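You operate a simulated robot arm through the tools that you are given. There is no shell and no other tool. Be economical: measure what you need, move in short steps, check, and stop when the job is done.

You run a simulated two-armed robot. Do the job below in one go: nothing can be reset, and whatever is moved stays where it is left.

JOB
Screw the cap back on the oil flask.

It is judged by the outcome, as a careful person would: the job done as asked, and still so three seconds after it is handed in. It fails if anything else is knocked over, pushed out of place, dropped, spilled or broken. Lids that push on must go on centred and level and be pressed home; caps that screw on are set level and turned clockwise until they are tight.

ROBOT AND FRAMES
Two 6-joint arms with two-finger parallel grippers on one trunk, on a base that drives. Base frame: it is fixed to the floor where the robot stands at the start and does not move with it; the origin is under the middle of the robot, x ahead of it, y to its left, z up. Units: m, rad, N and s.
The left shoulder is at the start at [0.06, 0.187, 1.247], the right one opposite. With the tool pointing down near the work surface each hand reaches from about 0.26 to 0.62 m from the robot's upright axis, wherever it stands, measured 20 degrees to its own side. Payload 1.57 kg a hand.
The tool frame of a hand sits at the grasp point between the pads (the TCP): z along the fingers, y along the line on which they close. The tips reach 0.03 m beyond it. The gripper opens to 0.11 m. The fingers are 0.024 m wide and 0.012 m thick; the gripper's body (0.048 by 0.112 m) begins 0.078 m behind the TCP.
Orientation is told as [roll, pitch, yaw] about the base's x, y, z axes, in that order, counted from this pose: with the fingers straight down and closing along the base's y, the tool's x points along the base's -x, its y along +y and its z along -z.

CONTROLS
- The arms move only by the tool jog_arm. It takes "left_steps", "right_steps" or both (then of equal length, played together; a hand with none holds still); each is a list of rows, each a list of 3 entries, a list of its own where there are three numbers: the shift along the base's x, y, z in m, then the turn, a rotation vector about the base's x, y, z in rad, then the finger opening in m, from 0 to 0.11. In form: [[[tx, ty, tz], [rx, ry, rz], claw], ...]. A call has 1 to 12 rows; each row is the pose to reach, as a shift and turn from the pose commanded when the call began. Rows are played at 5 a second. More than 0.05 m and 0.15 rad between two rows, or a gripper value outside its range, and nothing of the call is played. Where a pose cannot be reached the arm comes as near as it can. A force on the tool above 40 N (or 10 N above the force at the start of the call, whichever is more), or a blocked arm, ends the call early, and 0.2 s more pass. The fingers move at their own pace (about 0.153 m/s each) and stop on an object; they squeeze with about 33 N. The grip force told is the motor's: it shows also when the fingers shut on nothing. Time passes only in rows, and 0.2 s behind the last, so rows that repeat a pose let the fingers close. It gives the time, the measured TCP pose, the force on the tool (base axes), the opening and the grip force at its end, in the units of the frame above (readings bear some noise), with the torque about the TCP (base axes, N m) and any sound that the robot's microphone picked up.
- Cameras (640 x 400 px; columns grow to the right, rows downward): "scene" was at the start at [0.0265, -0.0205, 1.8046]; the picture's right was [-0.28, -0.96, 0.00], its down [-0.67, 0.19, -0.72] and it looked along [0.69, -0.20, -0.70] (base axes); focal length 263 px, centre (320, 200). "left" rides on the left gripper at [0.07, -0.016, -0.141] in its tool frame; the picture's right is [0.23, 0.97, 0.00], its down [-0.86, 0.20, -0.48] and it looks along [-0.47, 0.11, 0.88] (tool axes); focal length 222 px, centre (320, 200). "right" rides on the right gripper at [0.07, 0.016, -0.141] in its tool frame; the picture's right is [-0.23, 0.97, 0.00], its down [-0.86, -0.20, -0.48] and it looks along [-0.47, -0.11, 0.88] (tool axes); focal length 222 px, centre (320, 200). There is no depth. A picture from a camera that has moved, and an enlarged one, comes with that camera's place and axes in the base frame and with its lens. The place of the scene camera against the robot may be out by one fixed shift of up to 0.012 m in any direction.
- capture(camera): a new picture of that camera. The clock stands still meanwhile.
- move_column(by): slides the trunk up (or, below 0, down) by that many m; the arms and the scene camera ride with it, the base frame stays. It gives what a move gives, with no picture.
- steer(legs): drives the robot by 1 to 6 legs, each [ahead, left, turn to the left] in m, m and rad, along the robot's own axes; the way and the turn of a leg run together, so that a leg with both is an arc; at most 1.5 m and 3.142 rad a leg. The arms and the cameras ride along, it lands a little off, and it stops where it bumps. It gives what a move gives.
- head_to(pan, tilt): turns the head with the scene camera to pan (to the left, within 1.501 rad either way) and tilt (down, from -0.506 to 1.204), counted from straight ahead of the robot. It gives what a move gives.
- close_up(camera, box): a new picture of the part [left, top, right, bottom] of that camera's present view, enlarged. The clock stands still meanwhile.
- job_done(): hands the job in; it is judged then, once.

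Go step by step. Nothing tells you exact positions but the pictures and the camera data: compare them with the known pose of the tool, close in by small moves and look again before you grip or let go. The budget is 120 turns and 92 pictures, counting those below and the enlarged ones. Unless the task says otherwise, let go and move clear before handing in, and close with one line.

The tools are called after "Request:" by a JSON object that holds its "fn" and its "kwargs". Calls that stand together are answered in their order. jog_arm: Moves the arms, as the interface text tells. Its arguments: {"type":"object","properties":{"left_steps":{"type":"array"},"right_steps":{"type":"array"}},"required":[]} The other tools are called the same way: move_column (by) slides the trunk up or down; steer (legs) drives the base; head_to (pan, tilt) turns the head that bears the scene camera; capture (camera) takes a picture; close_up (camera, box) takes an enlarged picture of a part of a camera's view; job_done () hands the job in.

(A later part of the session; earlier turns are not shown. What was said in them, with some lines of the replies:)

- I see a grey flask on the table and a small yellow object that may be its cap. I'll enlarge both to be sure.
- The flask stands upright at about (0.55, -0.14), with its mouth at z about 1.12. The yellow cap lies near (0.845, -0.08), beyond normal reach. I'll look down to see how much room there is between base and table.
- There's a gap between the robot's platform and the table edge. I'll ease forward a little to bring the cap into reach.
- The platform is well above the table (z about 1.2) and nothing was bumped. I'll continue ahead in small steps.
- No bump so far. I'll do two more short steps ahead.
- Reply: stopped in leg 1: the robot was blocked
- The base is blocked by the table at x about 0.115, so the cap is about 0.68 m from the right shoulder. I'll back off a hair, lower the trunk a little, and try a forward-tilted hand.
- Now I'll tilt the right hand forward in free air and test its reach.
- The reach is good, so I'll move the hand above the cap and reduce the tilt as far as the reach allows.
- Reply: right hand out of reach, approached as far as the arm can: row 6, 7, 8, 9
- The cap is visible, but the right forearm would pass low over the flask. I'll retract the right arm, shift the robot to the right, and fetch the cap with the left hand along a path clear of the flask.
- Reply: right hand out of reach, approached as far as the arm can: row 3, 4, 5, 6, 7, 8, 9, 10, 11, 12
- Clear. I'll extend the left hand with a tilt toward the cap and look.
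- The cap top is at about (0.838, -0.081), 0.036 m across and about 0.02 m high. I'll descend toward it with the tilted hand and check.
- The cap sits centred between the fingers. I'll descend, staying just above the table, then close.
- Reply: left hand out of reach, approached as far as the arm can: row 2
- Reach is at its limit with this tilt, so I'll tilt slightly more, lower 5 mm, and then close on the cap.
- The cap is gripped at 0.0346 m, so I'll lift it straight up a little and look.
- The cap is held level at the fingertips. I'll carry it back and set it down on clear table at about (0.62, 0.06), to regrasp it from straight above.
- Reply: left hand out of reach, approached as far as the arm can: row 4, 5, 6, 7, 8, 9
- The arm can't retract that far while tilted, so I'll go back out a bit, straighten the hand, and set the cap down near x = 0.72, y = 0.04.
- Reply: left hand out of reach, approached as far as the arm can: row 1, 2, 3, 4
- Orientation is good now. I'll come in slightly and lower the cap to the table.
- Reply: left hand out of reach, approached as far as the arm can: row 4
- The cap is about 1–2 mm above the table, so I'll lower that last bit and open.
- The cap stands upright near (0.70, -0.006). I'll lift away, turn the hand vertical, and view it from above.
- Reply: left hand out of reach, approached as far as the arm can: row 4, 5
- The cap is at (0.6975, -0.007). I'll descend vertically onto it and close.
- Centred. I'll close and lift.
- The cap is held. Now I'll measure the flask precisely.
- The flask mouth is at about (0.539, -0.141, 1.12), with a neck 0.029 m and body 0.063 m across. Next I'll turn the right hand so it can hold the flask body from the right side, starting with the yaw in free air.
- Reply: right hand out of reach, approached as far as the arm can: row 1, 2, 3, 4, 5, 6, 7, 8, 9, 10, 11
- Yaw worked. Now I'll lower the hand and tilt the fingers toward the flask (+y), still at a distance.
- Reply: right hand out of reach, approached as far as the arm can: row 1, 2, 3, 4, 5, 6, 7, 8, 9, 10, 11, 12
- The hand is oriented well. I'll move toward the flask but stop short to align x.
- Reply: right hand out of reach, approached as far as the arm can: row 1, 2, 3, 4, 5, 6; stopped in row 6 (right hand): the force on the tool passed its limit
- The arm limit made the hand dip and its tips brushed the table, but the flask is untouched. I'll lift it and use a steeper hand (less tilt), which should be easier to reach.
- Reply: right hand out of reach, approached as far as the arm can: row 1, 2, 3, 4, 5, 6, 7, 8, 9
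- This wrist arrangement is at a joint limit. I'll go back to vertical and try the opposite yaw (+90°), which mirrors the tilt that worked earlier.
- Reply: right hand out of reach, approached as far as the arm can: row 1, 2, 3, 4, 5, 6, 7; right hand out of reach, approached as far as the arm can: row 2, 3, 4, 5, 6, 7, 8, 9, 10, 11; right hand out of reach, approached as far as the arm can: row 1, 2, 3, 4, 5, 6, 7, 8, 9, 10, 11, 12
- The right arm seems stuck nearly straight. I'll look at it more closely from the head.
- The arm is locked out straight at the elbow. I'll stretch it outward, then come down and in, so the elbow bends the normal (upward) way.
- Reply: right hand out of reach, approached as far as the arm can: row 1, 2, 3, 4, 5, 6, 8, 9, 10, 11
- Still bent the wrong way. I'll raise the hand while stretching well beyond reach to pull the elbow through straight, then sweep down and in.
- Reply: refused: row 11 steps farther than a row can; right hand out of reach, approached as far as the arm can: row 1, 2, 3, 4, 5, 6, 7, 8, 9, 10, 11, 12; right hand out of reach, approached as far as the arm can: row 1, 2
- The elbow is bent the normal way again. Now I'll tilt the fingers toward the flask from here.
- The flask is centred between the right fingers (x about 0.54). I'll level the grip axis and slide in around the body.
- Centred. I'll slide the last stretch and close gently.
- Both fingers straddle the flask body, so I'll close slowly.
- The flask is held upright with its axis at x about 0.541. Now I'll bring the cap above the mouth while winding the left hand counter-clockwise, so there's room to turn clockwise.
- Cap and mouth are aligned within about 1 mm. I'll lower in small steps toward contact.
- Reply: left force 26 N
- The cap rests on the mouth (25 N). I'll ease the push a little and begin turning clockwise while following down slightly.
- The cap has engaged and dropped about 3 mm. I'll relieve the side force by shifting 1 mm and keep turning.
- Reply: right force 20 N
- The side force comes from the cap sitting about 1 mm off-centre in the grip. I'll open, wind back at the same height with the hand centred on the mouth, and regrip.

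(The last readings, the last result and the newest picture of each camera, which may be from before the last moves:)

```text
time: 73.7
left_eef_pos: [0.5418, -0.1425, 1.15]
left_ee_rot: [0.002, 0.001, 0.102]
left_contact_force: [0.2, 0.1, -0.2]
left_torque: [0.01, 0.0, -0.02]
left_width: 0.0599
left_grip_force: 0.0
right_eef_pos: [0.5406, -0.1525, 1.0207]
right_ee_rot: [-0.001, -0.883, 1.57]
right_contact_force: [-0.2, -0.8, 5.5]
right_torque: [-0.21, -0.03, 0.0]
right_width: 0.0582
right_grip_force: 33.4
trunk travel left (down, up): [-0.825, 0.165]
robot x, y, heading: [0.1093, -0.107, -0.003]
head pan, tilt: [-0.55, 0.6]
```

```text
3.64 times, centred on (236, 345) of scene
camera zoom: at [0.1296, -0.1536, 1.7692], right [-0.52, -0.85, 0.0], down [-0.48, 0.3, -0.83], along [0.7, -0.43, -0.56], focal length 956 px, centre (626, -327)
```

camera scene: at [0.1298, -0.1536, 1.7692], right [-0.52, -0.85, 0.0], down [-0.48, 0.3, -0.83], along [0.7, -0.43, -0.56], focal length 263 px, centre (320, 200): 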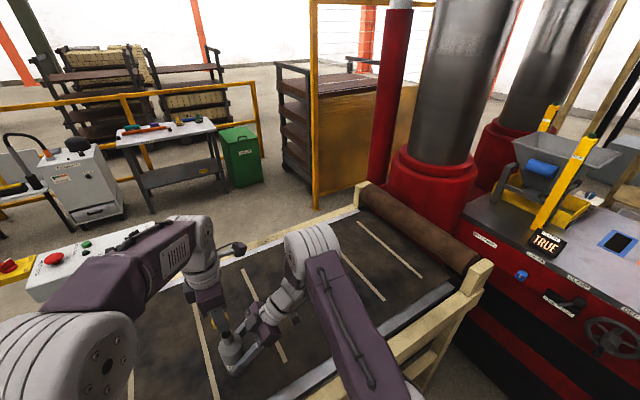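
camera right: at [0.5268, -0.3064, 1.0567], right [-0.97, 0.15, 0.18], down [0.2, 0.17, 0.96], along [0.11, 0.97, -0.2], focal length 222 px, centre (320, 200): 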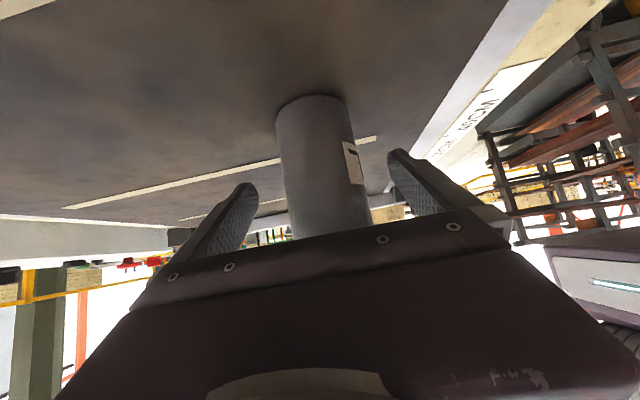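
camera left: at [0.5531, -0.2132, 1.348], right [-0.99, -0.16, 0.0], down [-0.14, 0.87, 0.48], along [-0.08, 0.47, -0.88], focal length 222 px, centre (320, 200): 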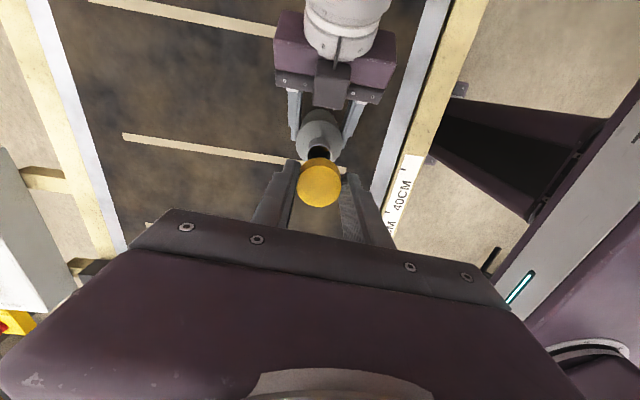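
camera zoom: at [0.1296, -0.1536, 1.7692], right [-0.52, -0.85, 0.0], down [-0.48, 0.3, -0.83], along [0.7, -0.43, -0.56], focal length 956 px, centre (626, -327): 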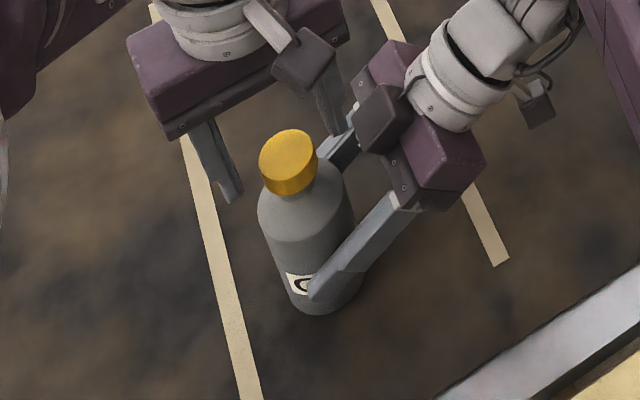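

The cap has settled down over the neck, level, with its top at about z = 1.12. I'll finish winding back, lower the grip to suit, and close again.

Request:
{"fn": "jog_arm", "kwargs": {"left_steps": [[[0, 0, 0], [0, 0, 0.14], 0.06], [[0, 0, 0], [0, 0, 0.28], 0.06], [[0, 0, 0], [0, 0, 0.42], 0.06], [[0, 0, 0], [0, 0, 0.56], 0.06], [[0, 0, 0], [0, 0, 0.7], 0.06], [[0, 0, 0], [0, 0, 0.84], 0.06], [[0, 0, 0], [0, 0, 0.98], 0.06], [[0, 0, 0], [0, 0, 1.12], 0.06], [[0, 0, 0], [0, 0, 1.26], 0.06], [[0, 0, 0], [0, 0, 1.4], 0.06], [[0, 0, -0.007], [0, 0, 1.4], 0.06], [[0, 0, -0.013], [0, 0, 1.4], 0.06]]}}

Request:
{"fn": "close_up", "kwargs": {"camera": "left", "box": [256, 110, 384, 230]}}

Request:
{"fn": "close_up", "kwargs": {"camera": "scene", "box": [180, 290, 292, 400]}}

```text
time: 76.2
left_eef_pos: [0.5424, -0.143, 1.1381]
left_ee_rot: [0.003, 0.001, 1.499]
left_contact_force: [-0.2, 0.3, 0.2]
left_torque: [-0.01, 0.0, -0.03]
left_width: 0.0603
left_grip_force: 0.0
right_eef_pos: [0.5421, -0.1525, 1.0189]
right_ee_rot: [-0.002, -0.884, 1.57]
right_contact_force: [-2.0, -0.6, 1.3]
right_torque: [-0.12, 0.13, -0.05]
right_width: 0.0581
right_grip_force: 33.0
trunk travel left (down, up): [-0.825, 0.165]
robot x, y, heading: [0.1106, -0.1106, -0.003]
head pan, tilt: [-0.55, 0.6]
```

```text
3.33 times, centred on (320, 170) of left
camera zoom: at [0.5539, -0.214, 1.2797], right [-0.99, -0.16, 0.0], down [-0.14, 0.87, 0.48], along [-0.08, 0.47, -0.88], focal length 740 px, centre (320, 300)
```

zoom: 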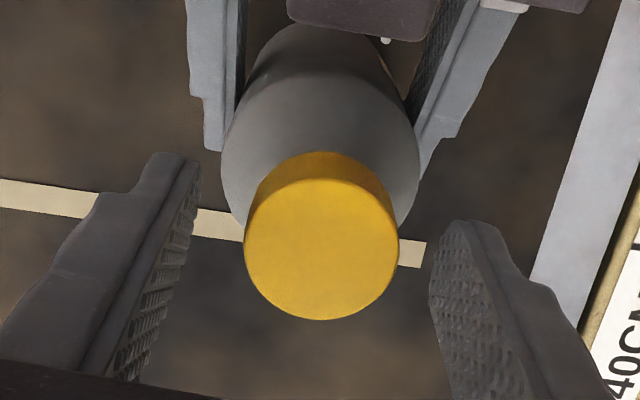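

```text
3.64 times, centred on (236, 345) of scene
camera zoom: at [0.1297, -0.1534, 1.7692], right [-0.52, -0.85, 0.0], down [-0.48, 0.3, -0.83], along [0.7, -0.43, -0.56], focal length 956 px, centre (626, -327)
```

zoom: 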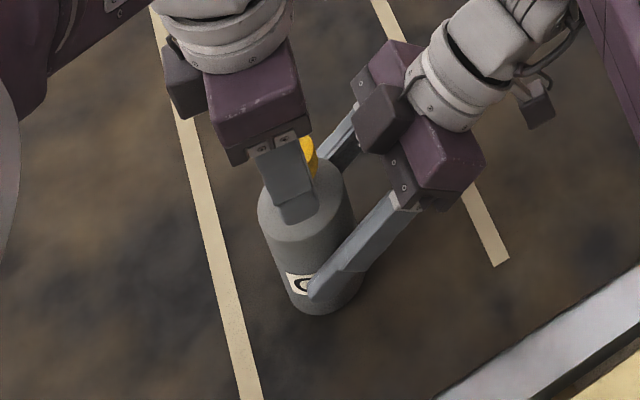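

The cap is centred within 1 mm. I'll close and turn clockwise, watching the torque.

Request:
{"fn": "jog_arm", "kwargs": {"left_steps": [[[-0.0008, 0, 0], [0, 0, 0], 0.045], [[-0.0008, 0, 0], [0, 0, 0], 0.02], [[-0.0008, 0, 0], [0, 0, 0], 0.02], [[-0.0008, 0, 0], [0, 0, -0.12], 0.02], [[-0.0008, 0, 0], [0, 0, -0.24], 0.02], [[-0.0008, 0, -0.0003], [0, 0, -0.36], 0.02], [[-0.0008, 0, -0.0004], [0, 0, -0.48], 0.02], [[-0.0008, 0, -0.0005], [0, 0, -0.6], 0.02], [[-0.0008, 0, -0.0006], [0, 0, -0.72], 0.02]]}}

```text
time: 78.2
left_eef_pos: [0.5412, -0.1432, 1.1379]
left_ee_rot: [0.003, 0.001, 0.779]
left_contact_force: [5.6, -2.2, -0.7]
left_torque: [0.01, -0.03, 0.0]
left_width: 0.0332
left_grip_force: 33.4
right_eef_pos: [0.5427, -0.1518, 1.0202]
right_ee_rot: [-0.003, -0.884, 1.57]
right_contact_force: [-6.0, 0.4, 2.2]
right_torque: [-0.25, -0.47, 0.06]
right_width: 0.0583
right_grip_force: 32.5
trunk travel left (down, up): [-0.825, 0.165]
robot x, y, heading: [0.1087, -0.1108, -0.0]
head pan, tilt: [-0.55, 0.6]
```

It turns freely with no torque yet, so I'll keep turning.

Request:
{"fn": "jog_arm", "kwargs": {"left_steps": [[[0.0005, 0, -0.0002], [0, 0, -0.14], 0.02], [[0.0005, 0, -0.0003], [0, 0, -0.28], 0.02], [[0.0005, 0, -0.0004], [0, 0, -0.42], 0.02], [[0.0005, 0, -0.0005], [0, 0, -0.56], 0.02], [[0.0005, 0, -0.0006], [0, 0, -0.7], 0.02], [[0.0005, 0, -0.0007], [0, 0, -0.84], 0.02], [[0.0005, 0, -0.0008], [0, 0, -0.98], 0.02], [[0.0005, 0, -0.0009], [0, 0, -1.12], 0.02], [[0.0005, 0, -0.001], [0, 0, -1.26], 0.02], [[0.0005, 0, -0.0011], [0, 0, -1.4], 0.02], [[0.0005, 0, -0.0012], [0, 0, -1.54], 0.02], [[0.0005, 0, -0.0013], [0, 0, -1.68], 0.02]]}}

Request:
{"fn": "close_up", "kwargs": {"camera": "left", "box": [256, 110, 384, 230]}}

```text
time: 80.8
left_eef_pos: [0.5411, -0.1423, 1.1359]
left_ee_rot: [0.002, 0.005, -0.904]
left_contact_force: [-5.1, 4.7, -0.3]
left_torque: [0.36, 0.38, 0.04]
left_width: 0.0333
left_grip_force: 32.8
right_eef_pos: [0.5434, -0.1534, 1.0193]
right_ee_rot: [-0.001, -0.885, 1.57]
right_contact_force: [6.1, -4.2, 1.4]
right_torque: [0.09, 0.14, -0.07]
right_width: 0.0581
right_grip_force: 32.9
trunk travel left (down, up): [-0.825, 0.165]
robot x, y, heading: [0.1065, -0.1095, 0.0]
head pan, tilt: [-0.55, 0.6]
```

```text
3.33 times, centred on (320, 170) of left
camera zoom: at [0.4861, -0.0987, 1.2781], right [0.62, 0.78, 0.0], down [0.69, -0.55, 0.48], along [0.37, -0.3, -0.88], focal length 740 px, centre (320, 300)
```

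zoom: 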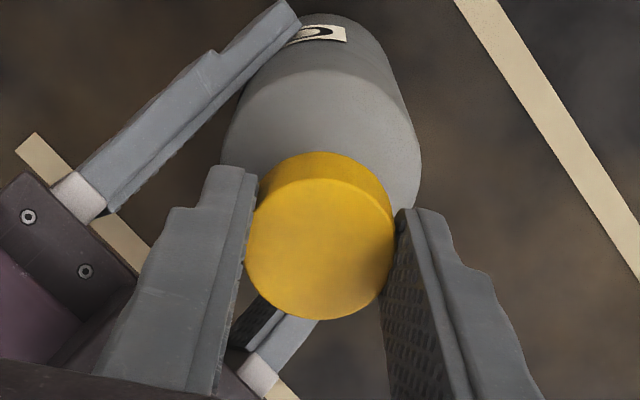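

Still turning freely. I'll finish this stroke, then regrip for another turn.

Request:
{"fn": "jog_arm", "kwargs": {"left_steps": [[[0, 0.0004, -0.0002], [0, 0, -0.14], 0.02], [[0, 0.0006, -0.0003], [0, 0, -0.28], 0.02], [[0, 0.0006, -0.0004], [0, 0, -0.42], 0.02], [[0, 0.0006, -0.0005], [0, 0, -0.56], 0.02], [[0, 0.0006, -0.0006], [0, 0, -0.68], 0.02], [[0, 0.0006, -0.0006], [0, 0, -0.68], 0.02]]}}

Request:
{"fn": "jog_arm", "kwargs": {"left_steps": [[[0, 0, 0], [0, 0, 0], 0.04], [[0, 0, 0], [0, 0, 0], 0.055], [[0, 0, 0], [0, 0, 0.14], 0.055], [[0, 0, 0], [0, 0, 0.28], 0.055], [[0, 0, 0], [0, 0, 0.42], 0.055], [[0, 0, 0], [0, 0, 0.56], 0.055], [[0, 0, 0], [0, 0, 0.7], 0.055], [[0, 0, 0], [0, 0, 0.84], 0.055], [[0, 0, 0], [0, 0, 0.98], 0.055], [[0, 0, 0], [0, 0, 1.12], 0.055], [[0, 0, 0], [0, 0, 1.26], 0.055], [[0, 0, 0], [0, 0, 1.4], 0.055]]}}

Request:
{"fn": "jog_arm", "kwargs": {"left_steps": [[[0, 0, 0], [0, 0, 0.14], 0.055], [[0, 0, 0], [0, 0, 0.28], 0.055], [[0, 0, 0], [0, 0, 0.42], 0.055], [[0, 0, 0], [0, 0, 0.56], 0.055], [[0, 0, 0], [0, 0, 0.7], 0.055], [[0, 0, 0], [0, 0, 0.84], 0.055], [[0, 0, 0], [0, 0, 0.98], 0.055], [[0, 0, 0], [0, 0, 1.12], 0.055], [[0, 0, 0], [0, 0, 1.26], 0.055], [[0, 0, 0], [0, 0, 1.4], 0.055], [[0, 0, 0], [0, 0, 1.54], 0.055], [[0, 0, 0], [0, 0, 1.68], 0.055]]}}

Request:
{"fn": "close_up", "kwargs": {"camera": "left", "box": [256, 110, 384, 230]}}

```text
time: 82.2
left_eef_pos: [0.5428, -0.1419, 1.1357]
left_ee_rot: [0.003, 0.001, -1.581]
left_contact_force: [-1.9, 1.1, 0.8]
left_torque: [0.21, 0.12, 0.0]
left_width: 0.0331
left_grip_force: 32.9
right_eef_pos: [0.5418, -0.1527, 1.0199]
right_ee_rot: [-0.002, -0.885, 1.571]
right_contact_force: [4.7, -2.8, 4.7]
right_torque: [-0.27, -0.16, 0.03]
right_width: 0.0582
right_grip_force: 32.9
trunk travel left (down, up): [-0.825, 0.165]
robot x, y, heading: [0.1068, -0.1073, -0.001]
head pan, tilt: [-0.55, 0.6]
```

```text
time: 84.8
left_eef_pos: [0.5419, -0.1426, 1.1349]
left_ee_rot: [0.004, 0.002, -0.176]
left_contact_force: [-0.7, 0.4, -1.0]
left_torque: [0.0, 0.01, -0.03]
left_width: 0.0551
left_grip_force: 0.0
right_eef_pos: [0.5415, -0.1524, 1.0194]
right_ee_rot: [-0.002, -0.886, 1.571]
right_contact_force: [2.7, -0.2, 4.6]
right_torque: [-0.15, -0.18, 0.02]
right_width: 0.0582
right_grip_force: 33.1
trunk travel left (down, up): [-0.825, 0.165]
robot x, y, heading: [0.106, -0.1089, -0.003]
head pan, tilt: [-0.55, 0.6]
```

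```text
time: 87.5
left_eef_pos: [0.5401, -0.1415, 1.135]
left_ee_rot: [0.002, 0.003, 1.504]
left_contact_force: [0.1, -0.2, -0.4]
left_torque: [0.02, 0.05, 0.01]
left_width: 0.0547
left_grip_force: 0.0
right_eef_pos: [0.5424, -0.1524, 1.0199]
right_ee_rot: [-0.001, -0.884, 1.57]
right_contact_force: [0.4, 0.4, 2.4]
right_torque: [-0.07, -0.01, 0.0]
right_width: 0.0581
right_grip_force: 33.7
trunk travel left (down, up): [-0.825, 0.165]
robot x, y, heading: [0.1081, -0.1096, -0.005]
head pan, tilt: [-0.55, 0.6]
```

```text
3.33 times, centred on (320, 170) of left
camera zoom: at [0.5536, -0.213, 1.2772], right [-0.99, -0.16, 0.0], down [-0.14, 0.87, 0.48], along [-0.08, 0.47, -0.88], focal length 740 px, centre (320, 300)
```

zoom: 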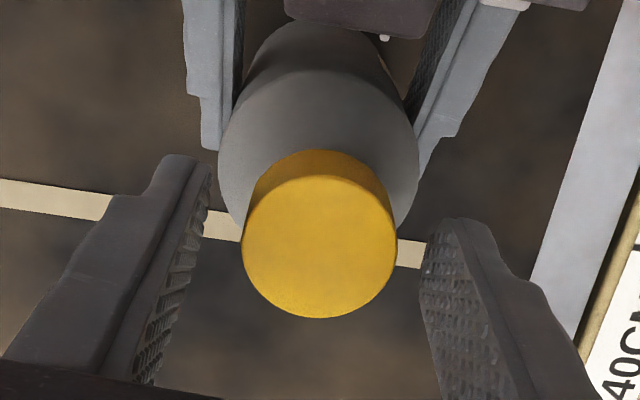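

The cap went down about 3 mm over that half turn, so the thread is working. I'll regrip and do the next clockwise stroke.

Request:
{"fn": "jog_arm", "kwargs": {"left_steps": [[[0.0, 0, 0], [0, 0, 0], 0.04], [[0, 0, 0], [0, 0, 0], 0.02], [[0, 0, 0], [0, 0, 0], 0.02], [[0, 0, -0.0002], [0, 0, -0.14], 0.02], [[0, 0, -0.0003], [0, 0, -0.28], 0.02], [[0, 0, -0.0005], [0, 0, -0.42], 0.02], [[0, 0, -0.0006], [0, 0, -0.56], 0.02], [[0, 0, -0.0007], [0, 0, -0.7], 0.02], [[0, 0, -0.0009], [0, 0, -0.84], 0.02], [[0, 0, -0.001], [0, 0, -0.98], 0.02], [[0, 0, -0.0011], [0, 0, -1.12], 0.02], [[0, 0, -0.0013], [0, 0, -1.26], 0.02]]}}

Request:
{"fn": "jog_arm", "kwargs": {"left_steps": [[[0, 0, -0.0002], [0, 0, -0.14], 0.02], [[0, 0, -0.0003], [0, 0, -0.28], 0.02], [[0, 0, -0.0005], [0, 0, -0.42], 0.02], [[0, 0, -0.0006], [0, 0, -0.56], 0.02], [[0, 0, -0.0007], [0, 0, -0.7], 0.02], [[0, 0, -0.0009], [0, 0, -0.84], 0.02]]}}

```text
time: 90.0
left_eef_pos: [0.543, -0.1416, 1.134]
left_ee_rot: [0.0, 0.002, 0.237]
left_contact_force: [1.5, -6.8, 2.1]
left_torque: [-0.11, 0.11, 0.03]
left_width: 0.0334
left_grip_force: 32.4
right_eef_pos: [0.543, -0.1532, 1.0187]
right_ee_rot: [-0.003, -0.886, 1.569]
right_contact_force: [-2.7, 5.8, 0.1]
right_torque: [-0.59, -0.3, 0.01]
right_width: 0.0582
right_grip_force: 32.7
trunk travel left (down, up): [-0.825, 0.165]
robot x, y, heading: [0.106, -0.1098, 0.001]
head pan, tilt: [-0.55, 0.6]
```

```text
time: 91.5
left_eef_pos: [0.5436, -0.1422, 1.1332]
left_ee_rot: [0.002, 0.002, -0.603]
left_contact_force: [-0.8, 0.2, 7.2]
left_torque: [0.16, 0.05, 0.51]
left_width: 0.0342
left_grip_force: 32.8
right_eef_pos: [0.5428, -0.1527, 1.0195]
right_ee_rot: [-0.003, -0.882, 1.57]
right_contact_force: [1.6, 0.4, -3.4]
right_torque: [-0.22, 0.0, -0.47]
right_width: 0.0583
right_grip_force: 33.7
trunk travel left (down, up): [-0.825, 0.165]
robot x, y, heading: [0.1069, -0.1108, -0.001]
head pan, tilt: [-0.55, 0.6]
```

Torque has risen to 0.5 N·m, so the cap is seating. I'll turn slightly more to confirm it's tight.

Request:
{"fn": "jog_arm", "kwargs": {"left_steps": [[[0, 0, 0.0003], [0, 0, -0.08], 0.02], [[0, 0, 0.0003], [0, 0, -0.16], 0.02], [[0, 0, 0.0003], [0, 0, -0.24], 0.02], [[0, 0, 0.0003], [0, 0, -0.24], 0.02]]}}

Request:
{"fn": "close_up", "kwargs": {"camera": "left", "box": [256, 110, 384, 230]}}

```text
time: 92.5
left_eef_pos: [0.5424, -0.1429, 1.1327]
left_ee_rot: [0.002, 0.003, -0.84]
left_contact_force: [0.6, 4.3, 1.9]
left_torque: [0.16, -0.04, 0.52]
left_width: 0.0332
left_grip_force: 32.9
right_eef_pos: [0.5418, -0.1527, 1.0192]
right_ee_rot: [-0.002, -0.884, 1.571]
right_contact_force: [-1.0, -4.2, -0.8]
right_torque: [0.31, -0.07, -0.48]
right_width: 0.0584
right_grip_force: 32.8
trunk travel left (down, up): [-0.825, 0.165]
robot x, y, heading: [0.1073, -0.1096, 0.001]
head pan, tilt: [-0.55, 0.6]
```

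```text
3.33 times, centred on (320, 170) of left
camera zoom: at [0.4835, -0.1018, 1.275], right [0.57, 0.82, 0.0], down [0.72, -0.51, 0.48], along [0.39, -0.27, -0.88], focal length 740 px, centre (320, 300)
```

zoom: 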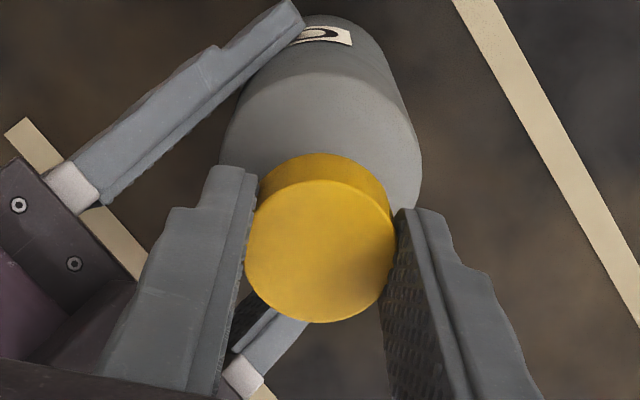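

Torque is holding at 0.5 N·m. I'll turn a bit further to tell real tightness from thread friction.

Request:
{"fn": "jog_arm", "kwargs": {"left_steps": [[[0, 0, -0.0002], [0, 0, -0.1], 0.02], [[0, 0, -0.0002], [0, 0, -0.2], 0.02], [[0, 0, -0.0002], [0, 0, -0.3], 0.02], [[0, 0, -0.0002], [0, 0, -0.4], 0.02]]}}

Request:
{"fn": "jog_arm", "kwargs": {"left_steps": [[[0, 0, -0.0002], [0, 0, -0.1], 0.02], [[0, 0, -0.0002], [0, 0, -0.2], 0.02]]}}

```text
time: 93.5
left_eef_pos: [0.5429, -0.1425, 1.1323]
left_ee_rot: [0.001, 0.002, -1.239]
left_contact_force: [4.0, 5.2, 0.2]
left_torque: [0.14, -0.04, 0.59]
left_width: 0.0344
left_grip_force: 33.2
right_eef_pos: [0.5421, -0.153, 1.0193]
right_ee_rot: [-0.001, -0.886, 1.57]
right_contact_force: [-2.0, -6.4, 2.0]
right_torque: [0.35, -0.54, -0.49]
right_width: 0.0582
right_grip_force: 32.4
trunk travel left (down, up): [-0.825, 0.165]
robot x, y, heading: [0.105, -0.1091, -0.001]
head pan, tilt: [-0.55, 0.6]
```

```text
time: 94.0
left_eef_pos: [0.5431, -0.1413, 1.1337]
left_ee_rot: [0.004, 0.002, -1.442]
left_contact_force: [7.0, 6.0, 0.3]
left_torque: [0.02, -0.09, 0.4]
left_width: 0.0334
left_grip_force: 33.0
right_eef_pos: [0.5427, -0.152, 1.0193]
right_ee_rot: [-0.002, -0.885, 1.571]
right_contact_force: [-3.7, -6.8, 3.3]
right_torque: [0.45, -1.02, -0.21]
right_width: 0.0582
right_grip_force: 33.4
trunk travel left (down, up): [-0.825, 0.165]
robot x, y, heading: [0.1096, -0.1109, -0.004]
head pan, tilt: [-0.55, 0.6]
```

The grip width now flickers as the fingers slip over the cap's ribs at a steady torque, so the cap is tight. I'll open the left hand, lift clear and look.

Request:
{"fn": "jog_arm", "kwargs": {"left_steps": [[[0, 0, 0], [0, 0, 0], 0.04], [[0, 0, 0], [0, 0, 0], 0.06], [[0, 0, 0], [0, 0, 0], 0.07], [[0, 0, 0.03], [0, 0, 0], 0.07], [[0, 0, 0.06], [0, 0, 0.1], 0.07], [[0, 0.03, 0.08], [0, 0, 0.24], 0.07], [[0, 0.07, 0.09], [0, 0, 0.38], 0.07], [[0, 0.11, 0.09], [0, 0, 0.52], 0.07], [[0, 0.15, 0.09], [0, 0, 0.66], 0.07]]}}

Request:
{"fn": "close_up", "kwargs": {"camera": "scene", "box": [180, 290, 292, 400]}}

Request:
{"fn": "capture", "kwargs": {"camera": "left"}}

```text
time: 96.0
left_eef_pos: [0.5432, 0.0076, 1.2223]
left_ee_rot: [0.002, 0.001, -0.776]
left_contact_force: [0.4, -0.1, 0.5]
left_torque: [0.02, 0.0, -0.02]
left_width: 0.07
left_grip_force: 0.0
right_eef_pos: [0.5418, -0.1533, 1.0196]
right_ee_rot: [-0.001, -0.885, 1.57]
right_contact_force: [1.7, 0.1, -0.8]
right_torque: [-0.14, -0.16, 0.02]
right_width: 0.0584
right_grip_force: 32.8
trunk travel left (down, up): [-0.825, 0.165]
robot x, y, heading: [0.1075, -0.1106, -0.002]
head pan, tilt: [-0.55, 0.6]
```

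```text
3.64 times, centred on (236, 345) of scene
camera zoom: at [0.13, -0.1524, 1.7692], right [-0.52, -0.85, 0.0], down [-0.48, 0.3, -0.83], along [0.7, -0.43, -0.56], focal length 956 px, centre (626, -327)
```

zoom: 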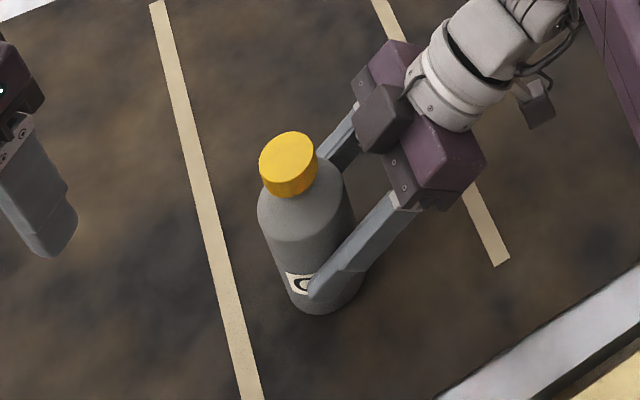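

```text
26 pictures are left
camera left: at [0.4815, 0.0438, 1.3638], right [0.52, 0.85, 0.0], down [0.75, -0.46, 0.48], along [0.41, -0.25, -0.88], focal length 222 px, centre (320, 200)
```

left: 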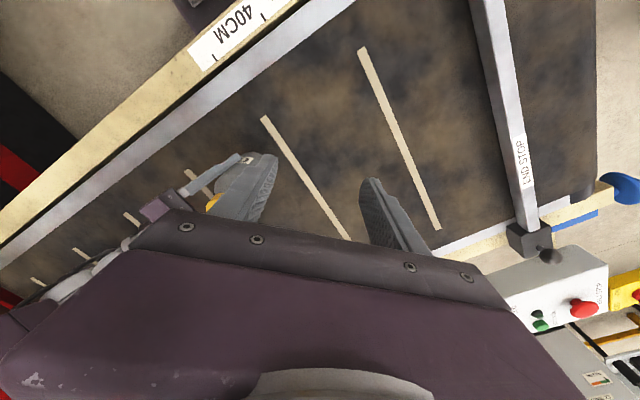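

The cap sits level and fully down. Now I'll open the right hand gently and back straight away from the flask.

Request:
{"fn": "jog_arm", "kwargs": {"right_steps": [[[0, 0, 0], [0, 0, 0], 0.064], [[0, 0, 0], [0, 0, 0], 0.075], [[0, 0, 0], [0, 0, 0], 0.09], [[0, 0, 0], [0, 0, 0], 0.11], [[0, -0.02, 0.0], [0, 0, 0], 0.11], [[0, -0.05, 0.0], [0, 0, 0], 0.11], [[0, -0.08, 0.01], [0, 0, 0], 0.11], [[0, -0.11, 0.02], [0, 0, 0], 0.11], [[0, -0.14, 0.035], [0, 0, 0], 0.11], [[0, -0.16, 0.04], [0, 0, 0], 0.11]]}}

Request:
{"fn": "capture", "kwargs": {"camera": "scene"}}

Request:
{"fn": "close_up", "kwargs": {"camera": "scene", "box": [180, 290, 292, 400]}}

Request:
{"fn": "capture", "kwargs": {"camera": "right"}}

```text
time: 98.2
left_eef_pos: [0.5427, 0.0063, 1.2226]
left_ee_rot: [0.003, 0.003, -0.78]
left_contact_force: [-0.4, 0.4, 0.3]
left_torque: [-0.08, -0.01, -0.01]
left_width: 0.0698
left_grip_force: 0.1
right_eef_pos: [0.5398, -0.3128, 1.0605]
right_ee_rot: [-0.002, -0.885, 1.57]
right_contact_force: [0.0, 0.1, -0.9]
right_torque: [-0.03, -0.01, -0.03]
right_width: 0.1099
right_grip_force: 0.2
trunk travel left (down, up): [-0.825, 0.165]
robot x, y, heading: [0.1096, -0.1078, -0.004]
head pan, tilt: [-0.55, 0.6]
```

```text
25 pictures are left
camera scene: at [0.1301, -0.154, 1.7692], right [-0.52, -0.85, 0.0], down [-0.48, 0.3, -0.82], along [0.7, -0.43, -0.57], focal length 263 px, centre (320, 200)
```

scene: 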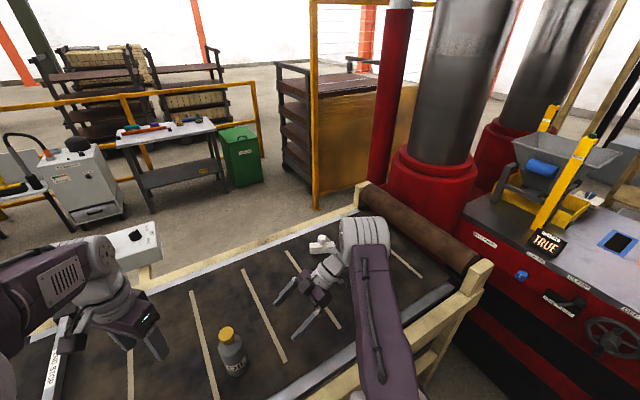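

```text
3.64 times, centred on (236, 345) of scene
camera zoom: at [0.1301, -0.154, 1.7692], right [-0.52, -0.85, 0.0], down [-0.48, 0.3, -0.82], along [0.7, -0.43, -0.57], focal length 956 px, centre (626, -327)
```

zoom: 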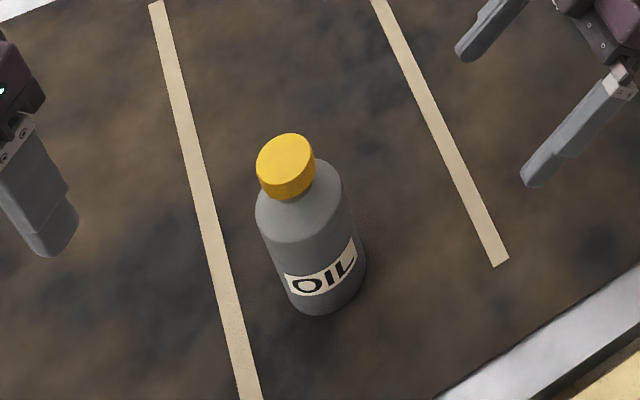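

```text
23 pictures are left
camera right: at [0.526, -0.4668, 1.0972], right [-0.97, 0.15, 0.17], down [0.2, 0.17, 0.96], along [0.11, 0.97, -0.2], focal length 222 px, centre (320, 200)
```

right: 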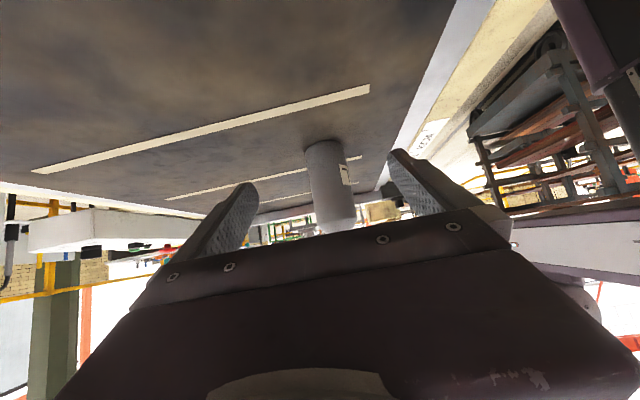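

The flask stands upright where it was, the cap is level and tight, and both hands are clear. I'm handing in.

Request:
{"fn": "job_done", "kwargs": {}}

```text
The job is handed in.
```

The cap is screwed back on the oil flask. It sits level, and I turned it clockwise until the fingers slipped on it at about 0.5 N·m. The flask is upright within a couple of millimetres of where it was, nothing else was disturbed, and both hands are clear.
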